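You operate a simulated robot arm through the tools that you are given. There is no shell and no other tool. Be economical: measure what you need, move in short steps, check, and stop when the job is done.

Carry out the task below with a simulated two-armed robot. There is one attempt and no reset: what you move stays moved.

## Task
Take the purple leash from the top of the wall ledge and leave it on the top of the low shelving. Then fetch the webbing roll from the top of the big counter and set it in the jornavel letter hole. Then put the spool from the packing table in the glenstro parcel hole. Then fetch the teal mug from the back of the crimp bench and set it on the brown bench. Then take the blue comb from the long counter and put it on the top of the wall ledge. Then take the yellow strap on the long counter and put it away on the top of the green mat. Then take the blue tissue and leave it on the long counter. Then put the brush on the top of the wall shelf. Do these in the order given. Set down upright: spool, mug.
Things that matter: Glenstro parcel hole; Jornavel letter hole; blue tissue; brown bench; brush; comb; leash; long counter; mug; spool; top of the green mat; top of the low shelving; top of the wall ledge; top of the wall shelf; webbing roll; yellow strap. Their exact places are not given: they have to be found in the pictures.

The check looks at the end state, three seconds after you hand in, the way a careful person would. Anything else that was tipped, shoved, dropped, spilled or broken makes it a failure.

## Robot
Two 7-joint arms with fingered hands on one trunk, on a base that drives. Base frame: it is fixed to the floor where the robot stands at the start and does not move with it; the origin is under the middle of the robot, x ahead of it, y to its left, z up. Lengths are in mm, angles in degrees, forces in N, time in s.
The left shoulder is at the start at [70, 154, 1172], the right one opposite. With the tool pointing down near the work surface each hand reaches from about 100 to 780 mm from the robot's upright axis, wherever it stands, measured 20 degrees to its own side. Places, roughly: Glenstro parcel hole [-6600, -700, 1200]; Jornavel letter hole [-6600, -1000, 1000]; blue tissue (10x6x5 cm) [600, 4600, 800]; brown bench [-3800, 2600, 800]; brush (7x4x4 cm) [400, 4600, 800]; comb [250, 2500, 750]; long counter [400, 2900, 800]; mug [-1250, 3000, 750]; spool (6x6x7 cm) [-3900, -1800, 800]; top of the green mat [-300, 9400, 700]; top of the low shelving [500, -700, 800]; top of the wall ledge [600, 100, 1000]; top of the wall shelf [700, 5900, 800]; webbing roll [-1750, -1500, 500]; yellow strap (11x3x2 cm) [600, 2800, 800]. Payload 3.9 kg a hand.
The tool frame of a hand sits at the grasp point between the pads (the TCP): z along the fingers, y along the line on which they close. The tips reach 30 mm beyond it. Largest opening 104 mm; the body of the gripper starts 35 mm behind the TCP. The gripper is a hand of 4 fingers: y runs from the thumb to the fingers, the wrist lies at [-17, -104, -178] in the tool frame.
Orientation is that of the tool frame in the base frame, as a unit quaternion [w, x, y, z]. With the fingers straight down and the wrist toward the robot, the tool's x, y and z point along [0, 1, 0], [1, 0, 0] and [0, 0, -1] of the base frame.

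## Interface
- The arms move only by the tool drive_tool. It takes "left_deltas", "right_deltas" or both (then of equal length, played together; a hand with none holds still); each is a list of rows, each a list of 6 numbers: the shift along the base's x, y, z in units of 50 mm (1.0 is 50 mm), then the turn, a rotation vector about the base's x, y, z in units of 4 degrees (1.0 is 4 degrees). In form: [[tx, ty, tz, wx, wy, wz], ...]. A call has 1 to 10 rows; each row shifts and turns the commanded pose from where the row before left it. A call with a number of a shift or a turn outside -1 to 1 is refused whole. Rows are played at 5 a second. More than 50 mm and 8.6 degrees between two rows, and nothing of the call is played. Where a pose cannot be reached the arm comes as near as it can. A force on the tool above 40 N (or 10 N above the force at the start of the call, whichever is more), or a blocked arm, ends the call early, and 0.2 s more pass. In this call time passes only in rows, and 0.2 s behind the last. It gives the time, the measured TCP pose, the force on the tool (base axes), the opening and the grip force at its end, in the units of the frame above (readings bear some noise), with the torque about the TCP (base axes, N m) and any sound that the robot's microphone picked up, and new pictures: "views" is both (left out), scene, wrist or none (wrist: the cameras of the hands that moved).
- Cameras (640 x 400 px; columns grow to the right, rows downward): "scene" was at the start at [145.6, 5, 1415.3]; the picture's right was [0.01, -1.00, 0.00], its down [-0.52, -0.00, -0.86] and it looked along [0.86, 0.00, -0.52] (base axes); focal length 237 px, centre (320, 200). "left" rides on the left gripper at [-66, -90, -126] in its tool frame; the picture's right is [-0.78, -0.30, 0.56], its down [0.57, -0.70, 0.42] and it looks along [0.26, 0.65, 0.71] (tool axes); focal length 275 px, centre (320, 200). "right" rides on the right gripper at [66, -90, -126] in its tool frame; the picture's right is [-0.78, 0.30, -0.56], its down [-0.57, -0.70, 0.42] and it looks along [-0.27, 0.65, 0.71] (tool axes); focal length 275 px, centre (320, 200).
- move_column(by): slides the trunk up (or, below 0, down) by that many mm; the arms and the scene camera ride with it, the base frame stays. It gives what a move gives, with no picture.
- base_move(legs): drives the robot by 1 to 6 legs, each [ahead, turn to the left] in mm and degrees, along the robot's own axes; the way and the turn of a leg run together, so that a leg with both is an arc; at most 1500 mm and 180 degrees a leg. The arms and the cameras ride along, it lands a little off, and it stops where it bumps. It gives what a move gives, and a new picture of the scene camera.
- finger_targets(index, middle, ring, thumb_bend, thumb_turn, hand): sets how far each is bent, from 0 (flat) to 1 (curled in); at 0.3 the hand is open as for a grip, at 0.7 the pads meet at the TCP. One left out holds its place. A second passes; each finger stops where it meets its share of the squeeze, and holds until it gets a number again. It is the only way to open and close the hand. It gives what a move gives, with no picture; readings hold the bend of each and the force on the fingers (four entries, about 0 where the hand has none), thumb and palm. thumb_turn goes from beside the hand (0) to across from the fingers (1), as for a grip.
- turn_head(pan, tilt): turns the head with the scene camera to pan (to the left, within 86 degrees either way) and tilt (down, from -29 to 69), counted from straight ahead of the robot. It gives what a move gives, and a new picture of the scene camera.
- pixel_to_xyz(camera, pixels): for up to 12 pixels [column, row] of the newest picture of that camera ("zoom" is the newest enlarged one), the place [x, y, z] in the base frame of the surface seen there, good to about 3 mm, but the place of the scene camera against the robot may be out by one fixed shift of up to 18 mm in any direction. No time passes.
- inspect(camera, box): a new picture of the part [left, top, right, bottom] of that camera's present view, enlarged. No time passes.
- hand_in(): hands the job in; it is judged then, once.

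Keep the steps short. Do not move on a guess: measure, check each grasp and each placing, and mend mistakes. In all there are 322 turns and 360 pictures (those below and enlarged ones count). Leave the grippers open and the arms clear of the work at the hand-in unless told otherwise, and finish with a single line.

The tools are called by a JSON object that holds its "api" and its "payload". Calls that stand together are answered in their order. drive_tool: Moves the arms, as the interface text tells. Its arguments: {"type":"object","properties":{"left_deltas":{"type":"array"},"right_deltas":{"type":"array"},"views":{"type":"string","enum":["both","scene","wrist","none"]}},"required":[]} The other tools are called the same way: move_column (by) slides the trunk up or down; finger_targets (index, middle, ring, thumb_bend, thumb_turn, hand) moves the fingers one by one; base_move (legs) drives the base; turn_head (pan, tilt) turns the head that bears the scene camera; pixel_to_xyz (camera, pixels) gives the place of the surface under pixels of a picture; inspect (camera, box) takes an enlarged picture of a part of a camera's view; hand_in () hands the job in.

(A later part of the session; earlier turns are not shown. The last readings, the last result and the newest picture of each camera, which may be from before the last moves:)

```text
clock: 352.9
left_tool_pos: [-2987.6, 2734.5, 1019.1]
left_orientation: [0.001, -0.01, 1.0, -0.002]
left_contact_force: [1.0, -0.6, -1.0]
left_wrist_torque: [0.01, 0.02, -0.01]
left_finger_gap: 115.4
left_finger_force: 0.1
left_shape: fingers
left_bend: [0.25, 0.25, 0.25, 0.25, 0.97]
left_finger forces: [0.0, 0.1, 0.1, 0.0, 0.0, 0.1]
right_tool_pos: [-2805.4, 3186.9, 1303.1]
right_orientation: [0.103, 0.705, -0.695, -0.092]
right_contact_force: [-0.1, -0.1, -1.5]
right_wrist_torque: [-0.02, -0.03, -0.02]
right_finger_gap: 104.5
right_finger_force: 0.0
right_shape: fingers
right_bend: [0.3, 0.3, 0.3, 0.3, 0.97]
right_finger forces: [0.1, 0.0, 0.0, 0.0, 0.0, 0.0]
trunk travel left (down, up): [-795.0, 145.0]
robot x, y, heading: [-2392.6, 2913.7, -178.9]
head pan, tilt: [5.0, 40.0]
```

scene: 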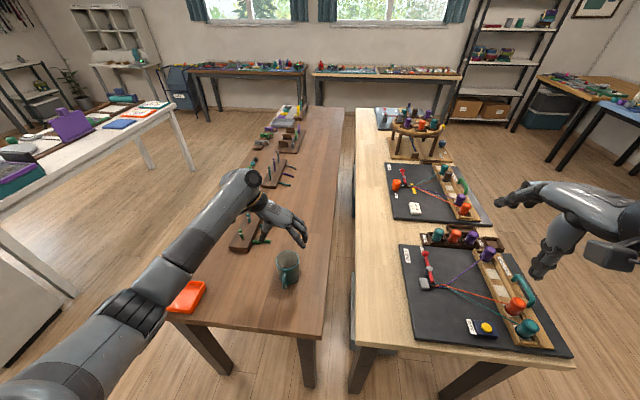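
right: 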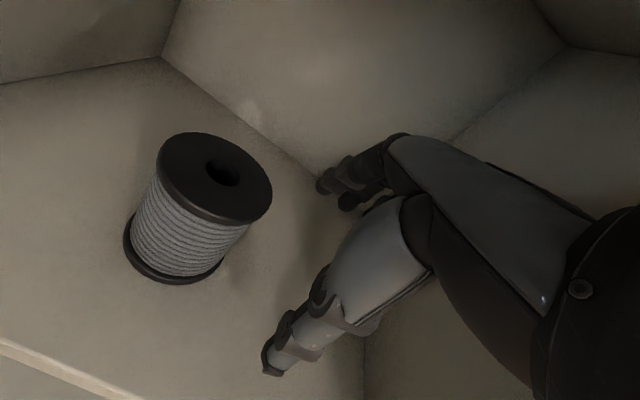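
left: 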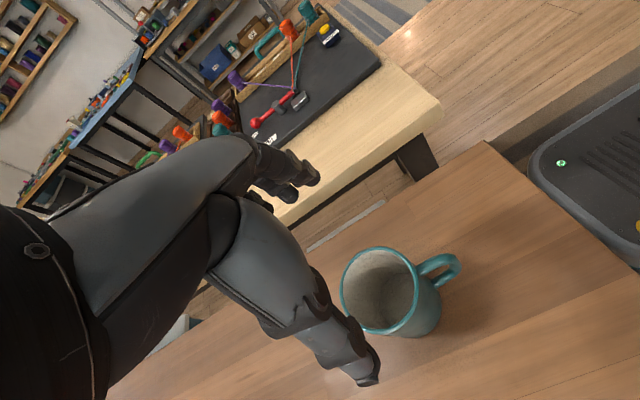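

The mug stands upright on the brown bench. Next is the comb: I lift and draw the hand back, then drive round to the long counter.

{"api": "drive_tool", "payload": {"left_deltas": [[0, 0, 0.8, 0, 0, 0], [0.5, 0, 0.8, 0, 0, 0], [0.7, 0, 0.7, 0, 0, 0], [0.9, 0, 0, 0, 0, 0], [0.9, 0, 0, 0, 0, 0], [0.6, 0, 0, 0, 0, 0]], "views": "none"}}

{"api": "base_move", "payload": {"legs": [[0, -91.2], [1420, 0], [0, -90], [1400, 0], [680, 0], [0, -90]]}}

{"api": "base_move", "payload": {"legs": [[1400, 0], [250, 0], [0, 90]]}}

{"api": "turn_head", "payload": {"pan": 0, "tilt": 40}}

```text
clock: 354.3
left_tool_pos: [-2806.7, 2735.0, 1133.1]
left_orientation: [0.001, -0.008, 1.0, -0.002]
left_contact_force: [0.3, -0.1, -0.4]
left_wrist_torque: [0.0, -0.01, -0.01]
left_finger_gap: 115.6
left_finger_force: 0.0
left_shape: fingers
left_bend: [0.25, 0.25, 0.25, 0.25, 0.97]
left_finger forces: [0.0, 0.0, 0.0, 0.0, 0.1, 0.0]
right_tool_pos: [-2804.4, 3186.7, 1302.9]
right_orientation: [0.103, 0.705, -0.695, -0.094]
right_contact_force: [0.7, -0.1, 0.1]
right_wrist_torque: [0.02, 0.02, 0.02]
right_finger_gap: 104.6
right_finger_force: 0.1
right_shape: fingers
right_bend: [0.3, 0.3, 0.3, 0.3, 0.97]
right_finger forces: [0.0, 0.1, 0.1, 0.0, 0.1, 0.0]
trunk travel left (down, up): [-795.0, 145.0]
robot x, y, heading: [-2396.8, 2909.7, -178.7]
head pan, tilt: [5.0, 40.0]
```

```text
clock: 382.9
left_tool_pos: [-141.1, 3816.2, 1131.3]
left_orientation: [0.002, -0.683, 0.731, 0.0]
left_contact_force: [0.0, 0.1, -0.3]
left_wrist_torque: [-0.01, 0.01, -0.02]
left_finger_gap: 115.6
left_finger_force: 0.1
left_shape: fingers
left_bend: [0.25, 0.25, 0.25, 0.25, 0.97]
left_finger forces: [0.0, 0.0, 0.0, 0.1, 0.0, 0.0]
right_tool_pos: [-590.2, 3856.4, 1303.2]
right_orientation: [0.139, 0.99, -0.036, 0.001]
right_contact_force: [0.2, -0.3, 0.8]
right_wrist_torque: [0.01, -0.05, 0.01]
right_finger_gap: 104.6
right_finger_force: 0.0
right_shape: fingers
right_bend: [0.3, 0.3, 0.3, 0.3, 0.97]
right_finger forces: [0.1, 0.0, 0.0, 0.0, 0.0, 0.1]
trunk travel left (down, up): [-795.0, 145.0]
robot x, y, heading: [-280.9, 4244.6, -93.6]
head pan, tilt: [5.0, 40.0]
```

scene: 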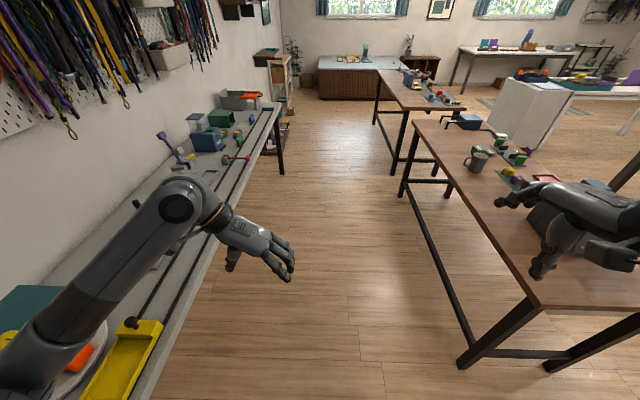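

```text
clock: 395.2
left_tool_pos: [24.7, 2702.2, 1132.1]
left_orientation: [-0.001, 0.999, -0.044, -0.001]
left_contact_force: [0.6, -0.1, -0.1]
left_wrist_torque: [0.0, 0.01, -0.03]
left_finger_gap: 115.4
left_finger_force: 0.1
left_shape: fingers
left_bend: [0.25, 0.25, 0.25, 0.25, 0.97]
left_finger forces: [0.1, 0.1, 0.1, 0.1, 0.0, 0.0]
right_tool_pos: [-27.1, 2252.7, 1302.4]
right_orientation: [0.098, 0.732, 0.668, 0.098]
right_contact_force: [-0.7, -0.4, -0.7]
right_wrist_torque: [0.04, 0.02, -0.05]
right_finger_gap: 104.6
right_finger_force: 0.1
right_shape: fingers
right_bend: [0.3, 0.3, 0.3, 0.3, 0.97]
right_finger forces: [0.0, 0.1, 0.1, 0.0, 0.0, 0.0]
trunk travel left (down, up): [-795.0, 145.0]
robot x, y, heading: [-404.2, 2572.0, -5.0]
head pan, tilt: [5.0, 40.0]
```

scene: 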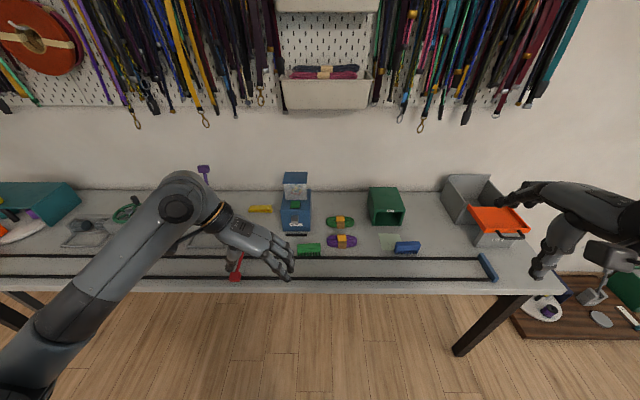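

```text
clock: 395.9
left_tool_pos: [23.8, 2701.3, 1130.7]
left_orientation: [-0.002, 0.999, -0.045, 0.0]
left_contact_force: [-0.1, -0.5, 1.0]
left_wrist_torque: [0.02, 0.0, -0.02]
left_finger_gap: 115.5
left_finger_force: 0.0
left_shape: fingers
left_bend: [0.25, 0.25, 0.25, 0.25, 0.97]
left_finger forces: [0.1, 0.0, 0.1, 0.0, 0.1, 0.1]
right_tool_pos: [-26.8, 2252.0, 1303.0]
right_orientation: [0.099, 0.732, 0.667, 0.097]
right_contact_force: [0.0, 1.2, 0.0]
right_wrist_torque: [-0.04, 0.02, -0.02]
right_finger_gap: 104.6
right_finger_force: 0.1
right_shape: fingers
right_bend: [0.3, 0.3, 0.3, 0.3, 0.97]
right_finger forces: [0.0, 0.0, 0.0, 0.1, 0.0, 0.1]
trunk travel left (down, up): [-795.0, 145.0]
robot x, y, heading: [-407.2, 2572.3, -5.0]
head pan, tilt: [0.0, 40.0]
```

scene: 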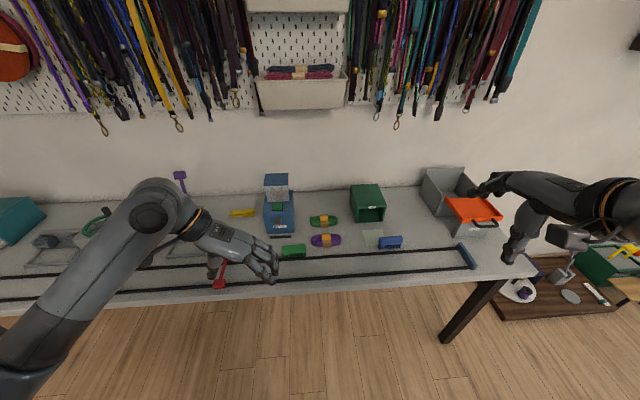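

{"api": "inspect", "payload": {"camera": "scene", "box": [220, 170, 420, 295]}}

{"api": "pixel_to_xyz", "payload": {"camera": "scene", "pixels": [[390, 242], [378, 243], [402, 240], [390, 252], [293, 250], [243, 212], [232, 213], [254, 212], [293, 285], [466, 255], [350, 250], [450, 225]]}}

```text
3.20 times, centred on (320, 232) of scene
```

zoom: 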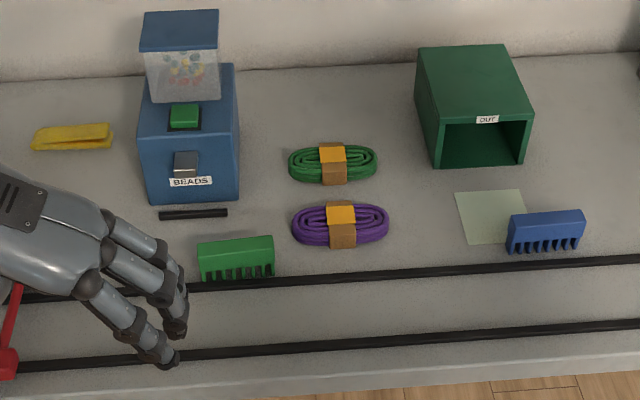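

```text
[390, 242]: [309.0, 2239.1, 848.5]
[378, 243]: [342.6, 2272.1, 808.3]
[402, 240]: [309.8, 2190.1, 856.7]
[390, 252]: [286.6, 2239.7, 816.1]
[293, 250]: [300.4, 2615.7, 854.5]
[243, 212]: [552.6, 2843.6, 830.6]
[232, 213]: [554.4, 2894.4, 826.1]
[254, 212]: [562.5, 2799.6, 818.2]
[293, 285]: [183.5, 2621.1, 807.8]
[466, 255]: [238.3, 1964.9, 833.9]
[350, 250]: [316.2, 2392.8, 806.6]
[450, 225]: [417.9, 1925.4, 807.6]
```

The blue comb stands at about (309, 2228) and the yellow strap at (555, 2845). I place the robot in front of the comb.

{"api": "base_move", "payload": {"legs": [[0, -40], [280, 0], [0, 45]]}}

{"api": "drive_tool", "payload": {"right_deltas": [[0, 0, -0.8, 0, 0.95, 0], [0, 0, -0.8, 0, 0.95, 0], [0, 0, -0.8, 0, 0.95, 0], [0, 0, -0.8, 0, 0.9, 0], [0.3, 0, -0.8, 0, 0, 0]], "views": "both"}}

```text
clock: 401.8
left_tool_pos: [216.5, 2533.9, 1131.7]
left_orientation: [-0.002, 1.0, -0.007, -0.001]
left_contact_force: [-0.1, 0.5, 0.6]
left_wrist_torque: [-0.03, 0.03, 0.02]
left_finger_gap: 115.6
left_finger_force: 0.1
left_shape: fingers
left_bend: [0.25, 0.25, 0.25, 0.25, 0.97]
left_finger forces: [0.0, 0.0, 0.1, 0.1, 0.0, 0.1]
right_tool_pos: [199.5, 2082.3, 1302.7]
right_orientation: [0.093, 0.706, 0.695, 0.1]
right_contact_force: [0.7, -0.2, 0.1]
right_wrist_torque: [0.02, -0.01, -0.05]
right_finger_gap: 104.7
right_finger_force: 0.1
right_shape: fingers
right_bend: [0.3, 0.3, 0.3, 0.3, 0.97]
right_finger forces: [0.0, 0.1, 0.1, 0.0, 0.0, 0.0]
trunk travel left (down, up): [-795.0, 145.0]
robot x, y, heading: [-205.6, 2371.5, -0.3]
head pan, tilt: [0.0, 40.0]
```

scene: 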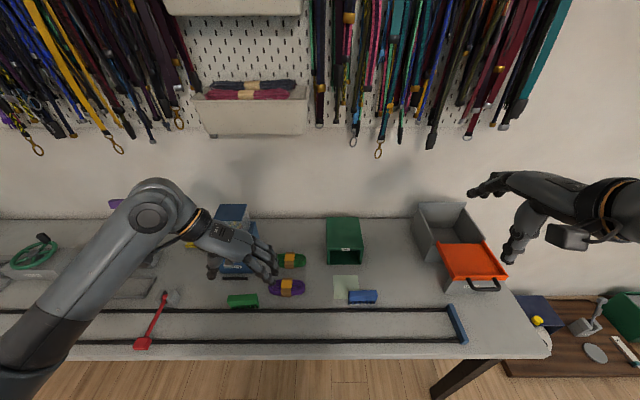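

```text
clock: 403.0
left_tool_pos: [217.7, 2533.8, 1131.1]
left_orientation: [-0.002, 1.0, -0.007, -0.002]
left_contact_force: [0.0, 0.5, 0.1]
left_wrist_torque: [0.04, 0.01, 0.0]
left_finger_gap: 115.5
left_finger_force: 0.0
left_shape: fingers
left_bend: [0.25, 0.25, 0.25, 0.25, 0.97]
left_finger forces: [0.0, 0.1, 0.0, 0.0, 0.0, 0.0]
right_tool_pos: [216.1, 2083.6, 1100.0]
right_orientation: [0.002, 0.714, 0.701, 0.008]
right_contact_force: [0.7, -0.2, -1.0]
right_wrist_torque: [0.02, 0.01, 0.0]
right_finger_gap: 104.4
right_finger_force: 0.0
right_shape: fingers
right_bend: [0.3, 0.3, 0.3, 0.3, 0.97]
right_finger forces: [0.1, 0.0, 0.0, 0.0, 0.1, 0.1]
trunk travel left (down, up): [-795.0, 145.0]
robot x, y, heading: [-205.0, 2370.9, -0.5]
head pan, tilt: [0.0, 40.0]
```

scene: 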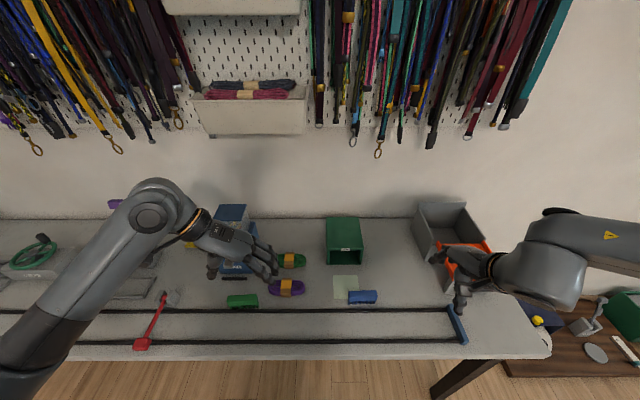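
right: 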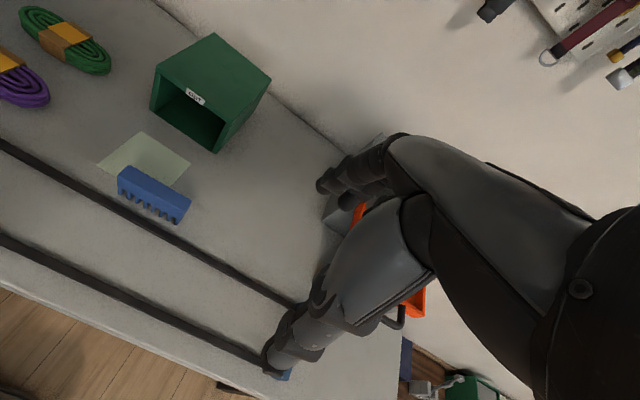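

{"api": "pixel_to_xyz", "payload": {"camera": "right", "pixels": [[122, 172], [186, 207], [155, 183], [150, 200], [120, 185], [176, 218], [137, 165], [160, 225], [130, 215], [170, 195]]}}

{"api": "inspect", "payload": {"camera": "right", "box": [80, 120, 240, 240]}}

```text
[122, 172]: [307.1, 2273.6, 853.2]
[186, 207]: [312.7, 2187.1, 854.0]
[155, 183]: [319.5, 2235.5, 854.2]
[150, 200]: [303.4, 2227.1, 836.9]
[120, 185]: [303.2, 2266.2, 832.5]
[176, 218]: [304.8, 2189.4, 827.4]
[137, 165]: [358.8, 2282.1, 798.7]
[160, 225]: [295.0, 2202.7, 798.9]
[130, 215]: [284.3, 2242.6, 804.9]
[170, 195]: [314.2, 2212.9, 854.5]
```

```text
3.33 times, centred on (160, 180) of right
```

zoom: 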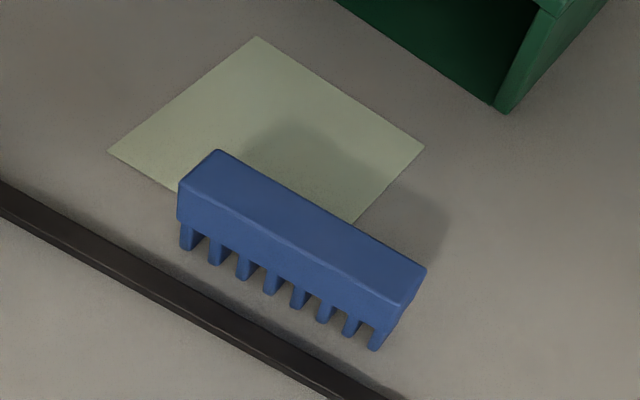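

The comb (standing on its teeth) is at centre (314, 2230), z 800–854, about 22 mm thick. I bring the right hand above it.

{"api": "drive_tool", "payload": {"right_deltas": [[0.39, 0.58, -0.6, 0, 0, 0], [0.39, 0.58, -0.6, 0, 0, 0], [0.39, 0.58, -0.6, 0, 0, 0], [0.39, 0.58, -0.6, 0, 0, 0], [0.39, 0.6, -0.6, 0, 0, 0]], "views": "wrist"}}

{"api": "pixel_to_xyz", "payload": {"camera": "right", "pixels": [[322, 185], [350, 203], [275, 360], [280, 345], [300, 200], [280, 260], [250, 300]]}}

```text
clock: 404.2
left_tool_pos: [217.9, 2535.4, 1130.7]
left_orientation: [-0.001, 1.0, -0.007, -0.002]
left_contact_force: [-0.1, 0.9, -0.8]
left_wrist_torque: [-0.02, 0.02, -0.01]
left_finger_gap: 115.6
left_finger_force: 0.1
left_shape: fingers
left_bend: [0.25, 0.25, 0.25, 0.25, 0.97]
left_finger forces: [0.1, 0.0, 0.0, 0.1, 0.1, 0.0]
right_tool_pos: [311.4, 2230.4, 952.9]
right_orientation: [0.003, 0.713, 0.701, 0.007]
right_contact_force: [0.3, 0.1, -0.2]
right_wrist_torque: [-0.01, 0.03, 0.04]
right_finger_gap: 104.4
right_finger_force: 0.0
right_shape: fingers
right_bend: [0.3, 0.3, 0.3, 0.3, 0.97]
right_finger forces: [0.1, 0.0, 0.0, 0.1, 0.0, 0.0]
trunk travel left (down, up): [-795.0, 145.0]
robot x, y, heading: [-206.3, 2368.9, -0.4]
head pan, tilt: [0.0, 40.0]
```

right: 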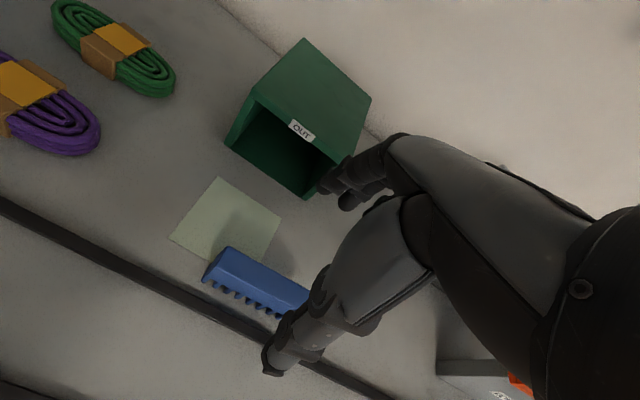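

```text
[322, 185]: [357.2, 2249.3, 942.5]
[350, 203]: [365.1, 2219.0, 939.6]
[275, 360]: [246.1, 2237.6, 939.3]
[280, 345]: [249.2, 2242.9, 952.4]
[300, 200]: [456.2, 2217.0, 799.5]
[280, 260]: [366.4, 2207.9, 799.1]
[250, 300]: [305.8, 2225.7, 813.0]
```

Well aligned. I lower to z 842, close and lift.

{"api": "drive_tool", "payload": {"right_deltas": [[0.03, 0, -0.8, 0, 0, 0], [0, 0, -0.8, 0, 0, 0], [0, 0, -0.6, 0, 0, 0]], "views": "none"}}

{"api": "finger_targets", "payload": {"hand": "right", "index": 0.75, "middle": 0.75, "ring": 0.75, "thumb_bend": 0.75}}

{"api": "drive_tool", "payload": {"right_deltas": [[0, 0, 0.5, 0, 0, 0], [0, 0, 0.8, 0, 0, 0], [0, 0, 0.8, 0, 0, 0]], "views": "both"}}

```text
clock: 405.0
left_tool_pos: [216.1, 2534.6, 1131.9]
left_orientation: [0.0, 1.0, -0.007, -0.002]
left_contact_force: [-0.6, 0.3, -0.1]
left_wrist_torque: [0.01, -0.05, -0.01]
left_finger_gap: 115.4
left_finger_force: 0.1
left_shape: fingers
left_bend: [0.25, 0.25, 0.25, 0.25, 0.97]
left_finger forces: [0.0, 0.0, 0.0, 0.0, 0.0, 0.0]
right_tool_pos: [312.9, 2229.1, 841.6]
right_orientation: [0.002, 0.713, 0.701, 0.008]
right_contact_force: [0.2, 0.0, 0.0]
right_wrist_torque: [-0.06, -0.01, 0.05]
right_finger_gap: 104.6
right_finger_force: 0.2
right_shape: fingers
right_bend: [0.3, 0.3, 0.3, 0.3, 0.97]
right_finger forces: [0.1, 0.1, 0.0, 0.0, 0.0, 0.1]
trunk travel left (down, up): [-795.0, 145.0]
robot x, y, heading: [-205.2, 2370.9, -0.1]
head pan, tilt: [0.0, 40.0]
```

```text
clock: 406.0
left_tool_pos: [216.2, 2534.5, 1131.8]
left_orientation: [-0.001, 1.0, -0.007, -0.001]
left_contact_force: [0.6, -0.4, -0.4]
left_wrist_torque: [-0.02, -0.01, 0.03]
left_finger_gap: 115.4
left_finger_force: 0.1
left_shape: fingers
left_bend: [0.25, 0.25, 0.25, 0.25, 0.97]
left_finger forces: [0.0, 0.0, 0.0, 0.0, 0.0, 0.0]
right_tool_pos: [314.2, 2228.7, 842.8]
right_orientation: [0.003, 0.713, 0.701, 0.008]
right_contact_force: [1.2, 0.8, 0.7]
right_wrist_torque: [0.1, -0.13, 0.02]
right_finger_gap: 14.4
right_finger_force: 18.5
right_shape: fingers
right_bend: [0.73, 0.73, 0.74, 0.66, 0.94]
right_finger forces: [11.1, 6.7, 3.0, 0.0, 16.6, 0.0]
trunk travel left (down, up): [-795.0, 145.0]
robot x, y, heading: [-206.5, 2373.5, -0.5]
head pan, tilt: [0.0, 40.0]
```

```text
clock: 406.8
left_tool_pos: [215.4, 2533.6, 1132.8]
left_orientation: [-0.001, 1.0, -0.007, 0.0]
left_contact_force: [-0.2, 0.2, 0.4]
left_wrist_torque: [0.02, 0.03, 0.03]
left_finger_gap: 115.6
left_finger_force: 0.1
left_shape: fingers
left_bend: [0.25, 0.25, 0.25, 0.25, 0.97]
left_finger forces: [0.0, 0.1, 0.0, 0.1, 0.1, 0.0]
right_tool_pos: [312.6, 2231.2, 947.7]
right_orientation: [0.002, 0.714, 0.701, 0.007]
right_contact_force: [0.4, -0.8, -1.0]
right_wrist_torque: [-0.02, 0.02, -0.04]
right_finger_gap: 14.5
right_finger_force: 17.6
right_shape: fingers
right_bend: [0.73, 0.73, 0.74, 0.66, 0.94]
right_finger forces: [10.7, 5.2, 2.5, 0.1, 16.2, 0.1]
trunk travel left (down, up): [-795.0, 145.0]
robot x, y, heading: [-202.7, 2368.6, -0.8]
head pan, tilt: [0.0, 40.0]
```

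scene: 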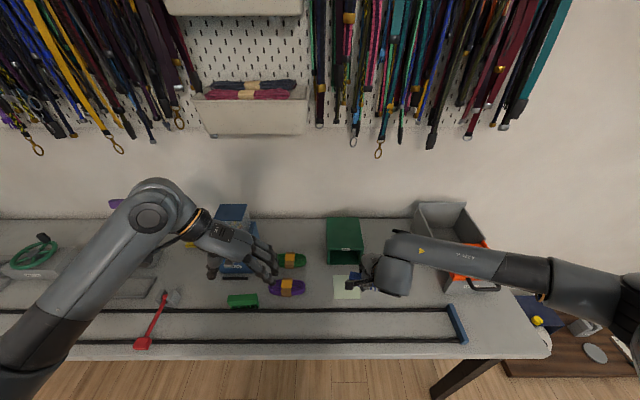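
right: 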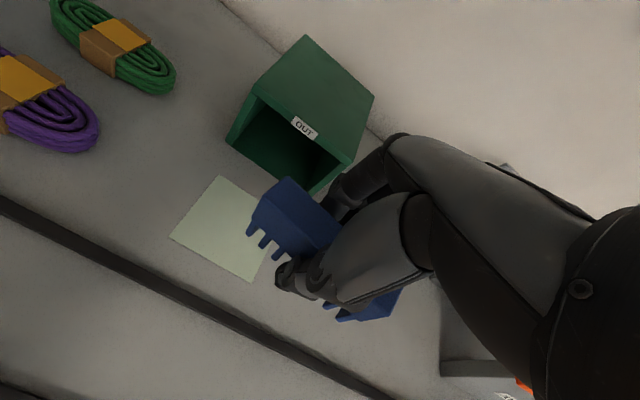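

The comb is held. I draw it in and drive along to the wall ledge.

{"api": "drive_tool", "payload": {"right_deltas": [[0, 0, 0.9, 0, 0, 0], [-0.5, 0, 0.8, 0, 0, 0], [-0.6, 0, 0.7, 0, 0, 0], [-0.7, 0, 0.5, 0, 0, 0], [-0.7, 0, 0.3, 0, 0, 0]], "views": "none"}}

{"api": "base_move", "payload": {"legs": [[0, -89.5], [1400, 0], [570, 0], [0, 90]]}}

{"api": "turn_head", "payload": {"pan": -5, "tilt": 30}}

```text
clock: 408.0
left_tool_pos: [214.0, 2533.9, 1133.4]
left_orientation: [-0.001, 1.0, -0.006, 0.0]
left_contact_force: [0.5, 0.3, -0.5]
left_wrist_torque: [-0.01, -0.04, -0.04]
left_finger_gap: 115.5
left_finger_force: 0.0
left_shape: fingers
left_bend: [0.25, 0.25, 0.25, 0.25, 0.97]
left_finger forces: [0.0, 0.0, 0.1, 0.0, 0.1, 0.1]
right_tool_pos: [186.8, 2227.1, 1108.8]
right_orientation: [0.003, 0.713, 0.701, 0.007]
right_contact_force: [-0.1, -0.3, -0.4]
right_wrist_torque: [0.02, -0.03, -0.02]
right_finger_gap: 14.3
right_finger_force: 17.0
right_shape: fingers
right_bend: [0.73, 0.73, 0.74, 0.66, 0.94]
right_finger forces: [10.3, 5.1, 2.5, 0.0, 16.1, 0.0]
trunk travel left (down, up): [-795.0, 145.0]
robot x, y, heading: [-202.7, 2369.8, -0.4]
head pan, tilt: [0.0, 40.0]
```

```text
clock: 425.8
left_tool_pos: [187.9, 545.7, 1131.7]
left_orientation: [-0.002, 1.0, 0.024, -0.001]
left_contact_force: [-0.3, 0.2, -0.1]
left_wrist_torque: [0.0, 0.0, 0.01]
left_finger_gap: 115.5
left_finger_force: 0.2
left_shape: fingers
left_bend: [0.25, 0.25, 0.25, 0.25, 0.97]
left_finger forces: [0.0, 0.1, 0.1, 0.0, 0.0, 0.0]
right_tool_pos: [180.3, 236.6, 1106.2]
right_orientation: [0.003, 0.692, 0.722, 0.008]
right_contact_force: [-1.1, 0.3, -1.3]
right_wrist_torque: [0.01, -0.01, 0.02]
right_finger_gap: 14.2
right_finger_force: 15.8
right_shape: fingers
right_bend: [0.73, 0.73, 0.74, 0.66, 0.94]
right_finger forces: [10.0, 4.8, 2.2, 0.0, 15.3, 0.1]
trunk travel left (down, up): [-795.0, 145.0]
robot x, y, heading: [-218.1, 355.7, 2.9]
head pan, tilt: [0.0, 40.0]
```

scene: 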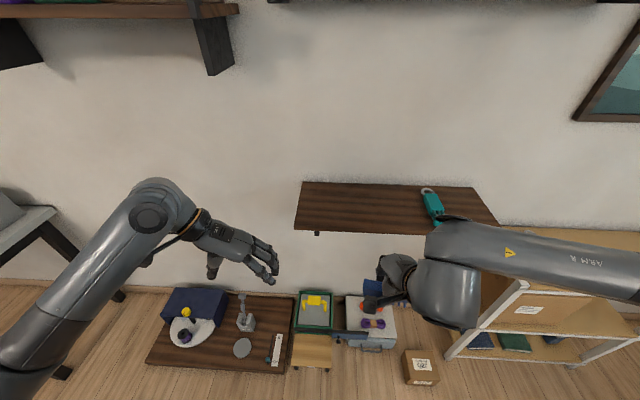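

```text
clock: 426.5
left_tool_pos: [188.2, 544.0, 1132.3]
left_orientation: [-0.001, 1.0, 0.024, -0.002]
left_contact_force: [0.2, -0.3, -0.4]
left_wrist_torque: [0.04, -0.04, 0.01]
left_finger_gap: 115.5
left_finger_force: 0.1
left_shape: fingers
left_bend: [0.25, 0.25, 0.25, 0.25, 0.97]
left_finger forces: [0.0, 0.0, 0.0, 0.0, 0.1, 0.0]
right_tool_pos: [180.0, 236.4, 1106.9]
right_orientation: [0.002, 0.692, 0.722, 0.007]
right_contact_force: [0.7, 0.1, -0.4]
right_wrist_torque: [-0.02, 0.0, -0.03]
right_finger_gap: 14.3
right_finger_force: 16.4
right_shape: fingers
right_bend: [0.73, 0.73, 0.74, 0.66, 0.94]
right_finger forces: [10.1, 4.8, 2.1, 0.1, 15.3, 0.0]
trunk travel left (down, up): [-795.0, 145.0]
robot x, y, heading: [-220.2, 352.7, 2.9]
head pan, tilt: [-5.0, 30.0]
```

scene: 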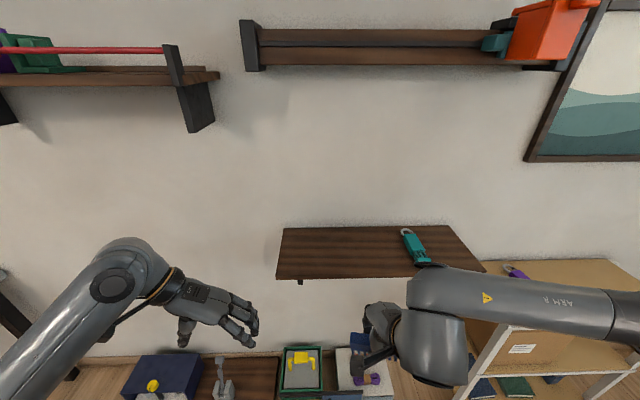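

{"api": "pixel_to_xyz", "payload": {"camera": "scene", "pixels": [[240, 395], [160, 395], [300, 390], [300, 279], [350, 245], [420, 250], [280, 235], [260, 62], [195, 125], [480, 270]]}}

```text
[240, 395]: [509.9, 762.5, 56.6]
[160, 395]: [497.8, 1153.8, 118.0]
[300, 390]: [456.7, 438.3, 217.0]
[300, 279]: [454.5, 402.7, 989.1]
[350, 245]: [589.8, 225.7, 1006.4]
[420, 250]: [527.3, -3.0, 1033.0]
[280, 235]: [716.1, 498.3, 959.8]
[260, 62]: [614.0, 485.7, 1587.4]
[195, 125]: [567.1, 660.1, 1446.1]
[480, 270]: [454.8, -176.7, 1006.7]
```

I go 180 mm ahead, square up, and move the comb over the ledge at about (565, 240).

{"api": "base_move", "payload": {"legs": [[180, -2.9]]}}

{"api": "drive_tool", "payload": {"right_deltas": [[0.9, 0, 0, 0, 0, 0], [0.9, 0, 0, 0, 0, 0], [0.9, 0, 0, 0, 0, 0], [0.9, 0, 0, 0, 0, 0]], "views": "both"}}

```text
clock: 428.0
left_tool_pos: [373.7, 530.4, 1133.0]
left_orientation: [0.0, 1.0, 0.0, 0.0]
left_contact_force: [0.0, 0.3, 0.0]
left_wrist_torque: [-0.02, 0.01, 0.03]
left_finger_gap: 115.5
left_finger_force: 0.0
left_shape: fingers
left_bend: [0.25, 0.25, 0.25, 0.25, 0.97]
left_finger forces: [0.0, 0.1, 0.0, 0.0, 0.0, 0.1]
right_tool_pos: [349.4, 223.0, 1108.1]
right_orientation: [0.003, 0.709, 0.705, 0.008]
right_contact_force: [-1.1, -0.3, -0.2]
right_wrist_torque: [0.0, -0.03, -0.02]
right_finger_gap: 14.2
right_finger_force: 16.4
right_shape: fingers
right_bend: [0.73, 0.73, 0.74, 0.66, 0.94]
right_finger forces: [10.0, 4.9, 2.1, 0.0, 15.3, 0.0]
trunk travel left (down, up): [-795.0, 145.0]
robot x, y, heading: [-41.3, 359.1, 0.2]
head pan, tilt: [-5.0, 30.0]
```

scene: 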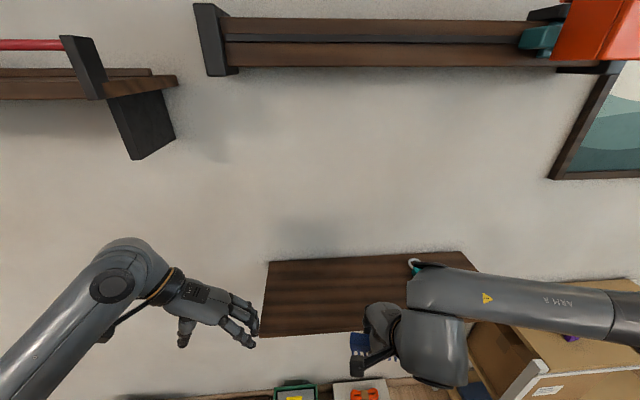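

```text
clock: 429.0
left_tool_pos: [378.0, 530.6, 1131.9]
left_orientation: [-0.001, 1.0, 0.0, -0.002]
left_contact_force: [-0.4, -0.1, 0.3]
left_wrist_torque: [0.02, 0.02, -0.02]
left_finger_gap: 115.4
left_finger_force: 0.0
left_shape: fingers
left_bend: [0.25, 0.25, 0.25, 0.25, 0.97]
left_finger forces: [0.0, 0.0, 0.0, 0.0, 0.0, 0.1]
right_tool_pos: [533.9, 226.1, 1107.5]
right_orientation: [0.002, 0.708, 0.706, 0.006]
right_contact_force: [0.1, -0.3, -0.8]
right_wrist_torque: [-0.02, 0.03, -0.01]
right_finger_gap: 14.1
right_finger_force: 15.7
right_shape: fingers
right_bend: [0.73, 0.74, 0.74, 0.66, 0.94]
right_finger forces: [9.9, 4.7, 2.0, 0.1, 15.4, 0.0]
trunk travel left (down, up): [-795.0, 145.0]
robot x, y, heading: [-42.3, 359.3, 0.2]
head pan, tilt: [-5.0, 30.0]
```

scene: 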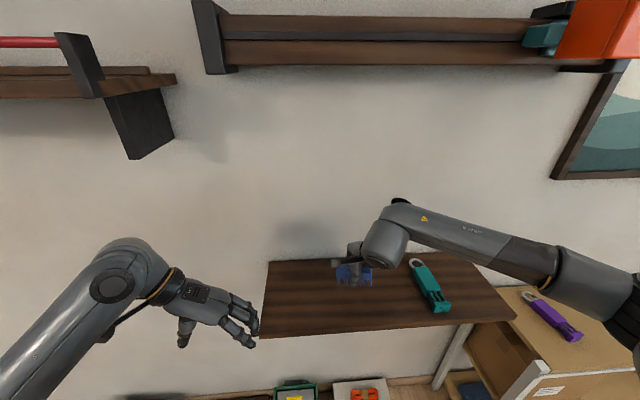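
right: 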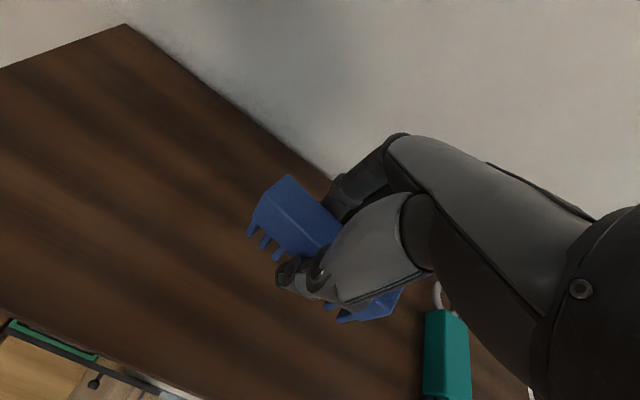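

Good spot, clear of the teal leash. I lower to contact.

{"api": "drive_tool", "payload": {"right_deltas": [[0, 0, -0.7, 0, 0, 0], [0, 0, -0.4, 0, 0, 0], [0, 0, -0.1, 0, 0, 0], [0, 0, -0.06, 0, 0, 0]], "views": "none"}}

```text
clock: 430.0
left_tool_pos: [376.4, 529.4, 1132.5]
left_orientation: [-0.002, 1.0, -0.001, -0.001]
left_contact_force: [0.6, -0.8, -0.7]
left_wrist_torque: [0.0, 0.02, 0.0]
left_finger_gap: 115.6
left_finger_force: 0.0
left_shape: fingers
left_bend: [0.25, 0.25, 0.25, 0.25, 0.97]
left_finger forces: [0.0, 0.1, 0.0, 0.0, 0.1, 0.0]
right_tool_pos: [532.1, 224.1, 1044.4]
right_orientation: [0.003, 0.709, 0.705, 0.008]
right_contact_force: [-0.6, -1.4, 0.8]
right_wrist_torque: [0.05, 0.02, 0.04]
right_finger_gap: 14.1
right_finger_force: 16.1
right_shape: fingers
right_bend: [0.73, 0.74, 0.74, 0.66, 0.94]
right_finger forces: [10.1, 4.5, 2.2, 0.1, 15.4, 0.0]
trunk travel left (down, up): [-795.0, 145.0]
robot x, y, heading: [-39.6, 366.4, 0.5]
head pan, tilt: [-5.0, 30.0]
```

{"api": "drive_tool", "payload": {"right_deltas": [[0, 0, -0.06, 0, 0, 0], [0, 0, -0.05, 0, 0, 0]], "views": "wrist"}}

```text
clock: 430.6
left_tool_pos: [374.6, 529.1, 1132.6]
left_orientation: [-0.002, 1.0, -0.001, 0.0]
left_contact_force: [0.1, 0.2, 0.4]
left_wrist_torque: [-0.02, -0.01, 0.03]
left_finger_gap: 115.7
left_finger_force: 0.0
left_shape: fingers
left_bend: [0.25, 0.25, 0.25, 0.25, 0.97]
left_finger forces: [0.0, 0.0, 0.1, 0.0, 0.0, 0.0]
right_tool_pos: [532.0, 223.4, 1038.1]
right_orientation: [0.003, 0.709, 0.705, 0.008]
right_contact_force: [-2.1, -1.6, 5.6]
right_wrist_torque: [0.16, 0.05, 0.01]
right_finger_gap: 13.7
right_finger_force: 18.0
right_shape: fingers
right_bend: [0.73, 0.74, 0.74, 0.66, 0.94]
right_finger forces: [12.1, 4.3, 2.6, 0.0, 17.2, 0.0]
trunk travel left (down, up): [-795.0, 145.0]
robot x, y, heading: [-40.4, 363.1, 0.5]
head pan, tilt: [-5.0, 30.0]
```

right: 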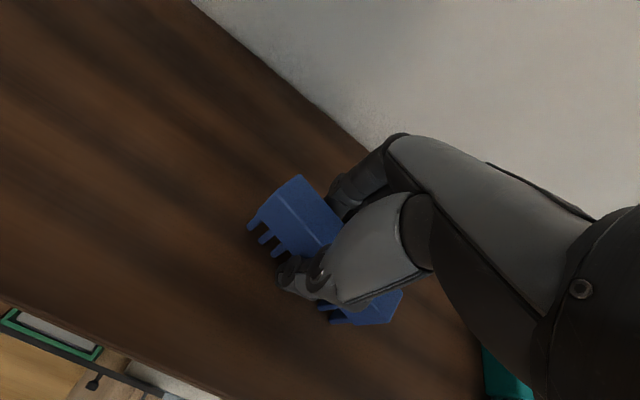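

In contact. I release and rise.

{"api": "finger_targets", "payload": {"hand": "right", "index": 0.3, "middle": 0.3, "ring": 0.3, "thumb_bend": 0.3}}

{"api": "drive_tool", "payload": {"right_deltas": [[0, 0, 0.4, 0, 0, 0], [0, 0, 0.8, 0, 0, 0], [0, 0, 0.7, 0, 0, 0], [-0.6, 0, 0, 0, 0, 0], [-0.9, 0, 0, 0, 0, 0], [-0.9, 0, 0, 0, 0, 0]], "views": "both"}}

```text
clock: 431.6
left_tool_pos: [375.2, 529.7, 1131.7]
left_orientation: [-0.001, 1.0, 0.0, -0.001]
left_contact_force: [-0.3, 0.5, -0.9]
left_wrist_torque: [0.02, 0.0, -0.01]
left_finger_gap: 115.7
left_finger_force: 0.0
left_shape: fingers
left_bend: [0.25, 0.25, 0.25, 0.25, 0.97]
left_finger forces: [0.0, 0.1, 0.1, 0.0, 0.1, 0.0]
right_tool_pos: [533.6, 223.4, 1036.5]
right_orientation: [0.002, 0.709, 0.705, 0.007]
right_contact_force: [0.3, -0.8, 0.0]
right_wrist_torque: [0.02, 0.02, -0.03]
right_finger_gap: 104.4
right_finger_force: 0.0
right_shape: fingers
right_bend: [0.3, 0.3, 0.3, 0.3, 0.97]
right_finger forces: [0.0, 0.1, 0.1, 0.1, 0.1, 0.0]
trunk travel left (down, up): [-795.0, 145.0]
robot x, y, heading: [-45.0, 356.8, 0.4]
head pan, tilt: [-5.0, 30.0]
```

```text
clock: 433.0
left_tool_pos: [373.9, 530.6, 1131.6]
left_orientation: [-0.001, 1.0, 0.0, 0.0]
left_contact_force: [-0.1, 0.3, 0.5]
left_wrist_torque: [0.01, -0.02, -0.02]
left_finger_gap: 115.5
left_finger_force: 0.1
left_shape: fingers
left_bend: [0.25, 0.25, 0.25, 0.25, 0.97]
left_finger forces: [0.0, 0.0, 0.0, 0.0, 0.0, 0.0]
right_tool_pos: [408.8, 223.5, 1134.2]
right_orientation: [0.003, 0.709, 0.705, 0.008]
right_contact_force: [1.0, -0.8, 0.6]
right_wrist_torque: [-0.02, -0.03, 0.01]
right_finger_gap: 104.3
right_finger_force: 0.1
right_shape: fingers
right_bend: [0.3, 0.3, 0.3, 0.3, 0.97]
right_finger forces: [0.1, 0.0, 0.0, 0.0, 0.0, 0.0]
trunk travel left (down, up): [-795.0, 145.0]
robot x, y, heading: [-39.9, 358.8, 0.6]
head pan, tilt: [-5.0, 30.0]
```

scene: 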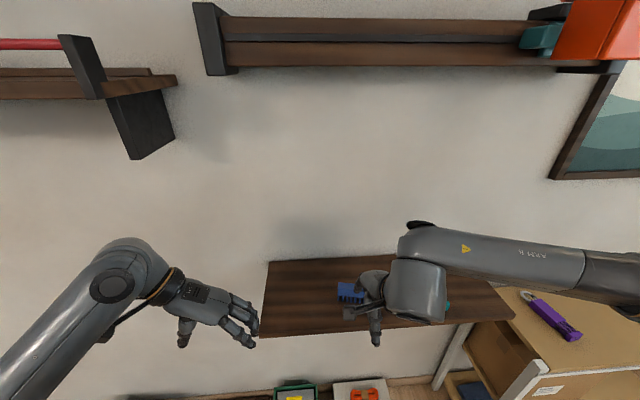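
right: 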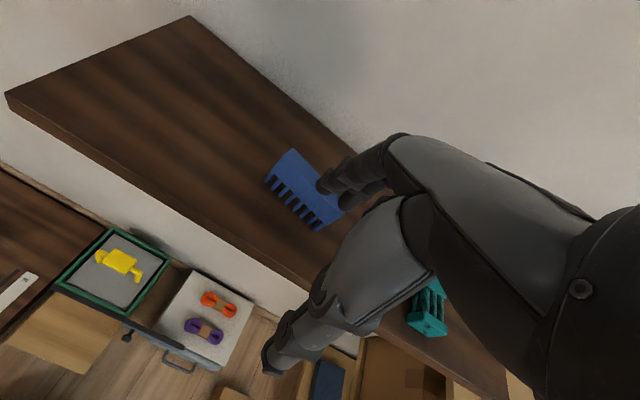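

The comb rests on the ledge. Next is the yellow strap: I back off and drive to the long counter in front of it.

{"api": "base_move", "payload": {"legs": [[-210, 0], [0, 89.5], [1400, 0], [1010, 0], [0, -90]]}}

{"api": "turn_head", "payload": {"pan": 10, "tilt": 35}}

```text
clock: 453.7
left_tool_pos: [152.1, 2927.7, 1131.3]
left_orientation: [-0.001, 1.0, 0.0, -0.001]
left_contact_force: [-0.2, 0.1, 0.2]
left_wrist_torque: [0.01, 0.02, -0.03]
left_finger_gap: 115.7
left_finger_force: 0.1
left_shape: fingers
left_bend: [0.25, 0.25, 0.25, 0.25, 0.97]
left_finger forces: [0.0, 0.0, 0.0, 0.1, 0.1, 0.1]
right_tool_pos: [187.9, 2621.6, 1132.2]
right_orientation: [0.003, 0.709, 0.705, 0.007]
right_contact_force: [-0.1, 0.6, -0.3]
right_wrist_torque: [0.03, -0.01, 0.0]
right_finger_gap: 104.4
right_finger_force: 0.0
right_shape: fingers
right_bend: [0.3, 0.3, 0.3, 0.3, 0.97]
right_finger forces: [0.0, 0.1, 0.1, 0.0, 0.0, 0.0]
trunk travel left (down, up): [-795.0, 145.0]
robot x, y, heading: [-264.9, 2762.7, 0.5]
head pan, tilt: [-5.0, 30.0]
```

scene: 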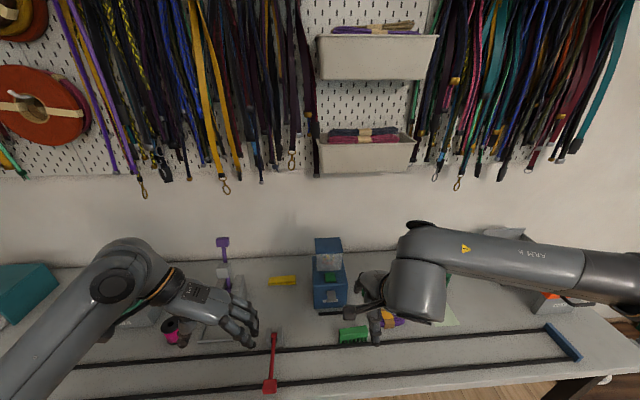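

```text
clock: 454.5
left_tool_pos: [153.1, 2928.4, 1132.1]
left_orientation: [-0.002, 1.0, 0.001, -0.001]
left_contact_force: [-0.4, -0.1, -0.6]
left_wrist_torque: [-0.01, -0.02, 0.01]
left_finger_gap: 115.3
left_finger_force: 0.1
left_shape: fingers
left_bend: [0.25, 0.25, 0.25, 0.25, 0.97]
left_finger forces: [0.1, 0.1, 0.1, 0.0, 0.0, 0.1]
right_tool_pos: [187.4, 2621.9, 1132.5]
right_orientation: [0.002, 0.709, 0.705, 0.008]
right_contact_force: [-1.4, 0.0, 0.2]
right_wrist_torque: [-0.01, -0.01, 0.04]
right_finger_gap: 104.4
right_finger_force: 0.0
right_shape: fingers
right_bend: [0.3, 0.3, 0.3, 0.3, 0.97]
right_finger forces: [0.0, 0.0, 0.0, 0.0, 0.0, 0.0]
trunk travel left (down, up): [-795.0, 145.0]
robot x, y, heading: [-263.8, 2759.2, 0.4]
head pan, tilt: [10.0, 35.0]
```

scene: 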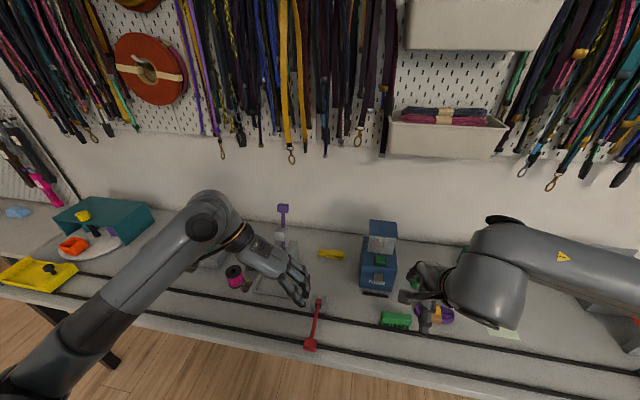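

{"api": "pixel_to_xyz", "payload": {"camera": "scene", "pixels": [[331, 254], [319, 253], [344, 256], [382, 227], [364, 265], [284, 208], [288, 248], [292, 158], [325, 155], [331, 265], [390, 275], [300, 280]]}}

{"api": "inspect", "payload": {"camera": "scene", "box": [260, 190, 420, 290]}}

```text
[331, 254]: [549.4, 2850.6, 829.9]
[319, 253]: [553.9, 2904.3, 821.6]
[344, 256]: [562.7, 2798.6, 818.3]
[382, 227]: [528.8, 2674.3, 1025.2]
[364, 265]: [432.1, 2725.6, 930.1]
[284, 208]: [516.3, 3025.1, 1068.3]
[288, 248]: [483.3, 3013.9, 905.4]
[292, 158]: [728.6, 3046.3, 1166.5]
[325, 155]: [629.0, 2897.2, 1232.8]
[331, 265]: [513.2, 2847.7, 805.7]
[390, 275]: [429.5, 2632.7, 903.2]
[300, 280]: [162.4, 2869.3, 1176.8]
```

```text
4.00 times, centred on (340, 240) of scene
```

zoom: 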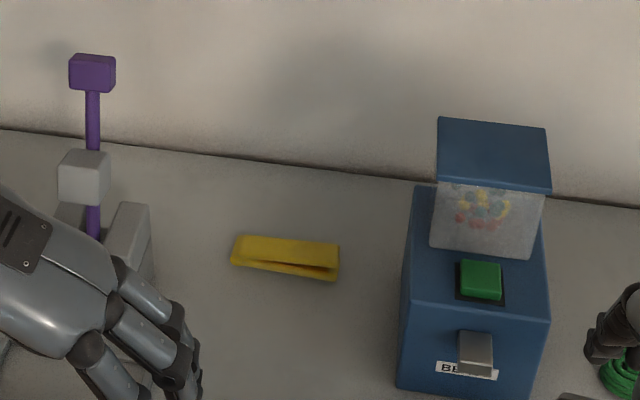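

Strap centre is (555, 2851), with the beads box on its right and the purple tool on its left. I turn the left hand to the default orientation, move the right hand up and back, then lower the trunk.

{"api": "drive_tool", "payload": {"left_deltas": [[0.4, -0.1, 0.1, 0, 0, 1], [0.4, -0.1, 0.1, 0, 0, 1], [0.4, -0.1, 0.1, 0, 0, 1], [0.4, -0.1, 0.1, 0, 0, 1], [0, -0.1, 0.1, 0, 0, 1], [0, -0.1, 0.1, 0, 0, 1], [0, -0.1, 0.1, 0, 0, 1], [0, -0.1, 0.1, 0, 0, 1], [0, -0.1, 0.1, 0, 0, 1], [0, -0.1, 0.1, 0, 0, 1]], "right_deltas": [[-0.2, -0.2, 0.4, 0, 0, 0], [-0.2, -0.2, 0.4, 0, 0, 0], [-0.2, -0.2, 0.4, 0, 0, 0], [-0.2, -0.2, 0.4, 0, 0, 0], [0, 0, 0.4, 0, 0, 0], [0, 0, 0, 0, 0, 0], [0, 0, 0, 0, 0, 0], [0, 0, 0, 0, 0, 0], [0, 0, 0, 0, 0, 0], [0, 0, 0, 0, 0, 0]], "views": "none"}}

{"api": "drive_tool", "payload": {"left_deltas": [[0, 0, 0, 0, 0, 1], [0, 0, 0, 0, 0, 1], [0, 0, 0, 0, 0, 1], [0, 0, 0, 0, 0, 1], [0, 0, 0, 0, 0, 1], [0, 0, 0, 0, 0, 1], [0, 0, 0, 0, 0, 1], [0, 0, 0, 0, 0, 1], [0, 0, 0, 0, 0, 1], [0, 0, 0, 0, 0, 1]], "views": "none"}}

{"api": "drive_tool", "payload": {"left_deltas": [[0, 0, 0, 0, 0, 1], [0, 0, 0, 0, 0, 1], [0, 0, 0, 0, 0, 0.5]], "views": "scene"}}

```text
clock: 456.7
left_tool_pos: [232.8, 2877.3, 1183.6]
left_orientation: [-0.001, 0.94, 0.342, -0.002]
left_contact_force: [0.6, -0.4, 1.2]
left_wrist_torque: [-0.01, -0.03, -0.01]
left_finger_gap: 115.7
left_finger_force: 0.1
left_shape: fingers
left_bend: [0.25, 0.25, 0.25, 0.25, 0.97]
left_finger forces: [0.0, 0.0, 0.0, 0.1, 0.0, 0.1]
right_tool_pos: [147.4, 2580.9, 1232.7]
right_orientation: [0.003, 0.709, 0.705, 0.008]
right_contact_force: [-0.3, -0.6, 0.1]
right_wrist_torque: [0.04, 0.03, -0.02]
right_finger_gap: 104.5
right_finger_force: 0.0
right_shape: fingers
right_bend: [0.3, 0.3, 0.3, 0.3, 0.97]
right_finger forces: [0.0, 0.1, 0.0, 0.1, 0.1, 0.0]
trunk travel left (down, up): [-795.0, 145.0]
robot x, y, heading: [-267.6, 2761.4, 0.4]
head pan, tilt: [10.0, 35.0]
```

```text
clock: 458.9
left_tool_pos: [232.1, 2877.0, 1181.6]
left_orientation: [0.0, 0.766, 0.643, -0.001]
left_contact_force: [0.0, 0.1, -0.4]
left_wrist_torque: [0.0, 0.01, 0.0]
left_finger_gap: 115.7
left_finger_force: 0.1
left_shape: fingers
left_bend: [0.25, 0.25, 0.25, 0.25, 0.97]
left_finger forces: [0.1, 0.0, 0.0, 0.0, 0.0, 0.1]
right_tool_pos: [147.9, 2581.4, 1231.9]
right_orientation: [0.003, 0.709, 0.705, 0.007]
right_contact_force: [0.1, -0.4, -0.4]
right_wrist_torque: [-0.03, 0.0, 0.02]
right_finger_gap: 104.2
right_finger_force: 0.1
right_shape: fingers
right_bend: [0.3, 0.3, 0.3, 0.3, 0.97]
right_finger forces: [0.0, 0.0, 0.0, 0.0, 0.1, 0.0]
trunk travel left (down, up): [-795.0, 145.0]
robot x, y, heading: [-263.7, 2761.1, 0.3]
head pan, tilt: [10.0, 35.0]
```

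```text
clock: 459.7
left_tool_pos: [233.2, 2877.8, 1181.9]
left_orientation: [-0.001, 0.707, 0.708, -0.002]
left_contact_force: [-0.3, -0.5, -0.5]
left_wrist_torque: [0.01, -0.01, -0.01]
left_finger_gap: 115.5
left_finger_force: 0.0
left_shape: fingers
left_bend: [0.25, 0.25, 0.25, 0.25, 0.97]
left_finger forces: [0.1, 0.0, 0.0, 0.0, 0.0, 0.1]
right_tool_pos: [147.3, 2583.2, 1232.6]
right_orientation: [0.003, 0.709, 0.705, 0.007]
right_contact_force: [-0.4, 0.4, -0.8]
right_wrist_torque: [0.01, 0.01, 0.01]
right_finger_gap: 104.3
right_finger_force: 0.1
right_shape: fingers
right_bend: [0.3, 0.3, 0.3, 0.3, 0.97]
right_finger forces: [0.1, 0.0, 0.0, 0.0, 0.1, 0.0]
trunk travel left (down, up): [-795.0, 145.0]
robot x, y, heading: [-265.6, 2757.0, 0.4]
head pan, tilt: [10.0, 35.0]
```

scene: 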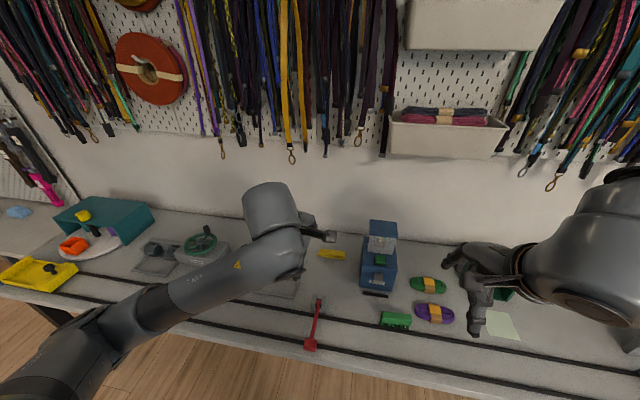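

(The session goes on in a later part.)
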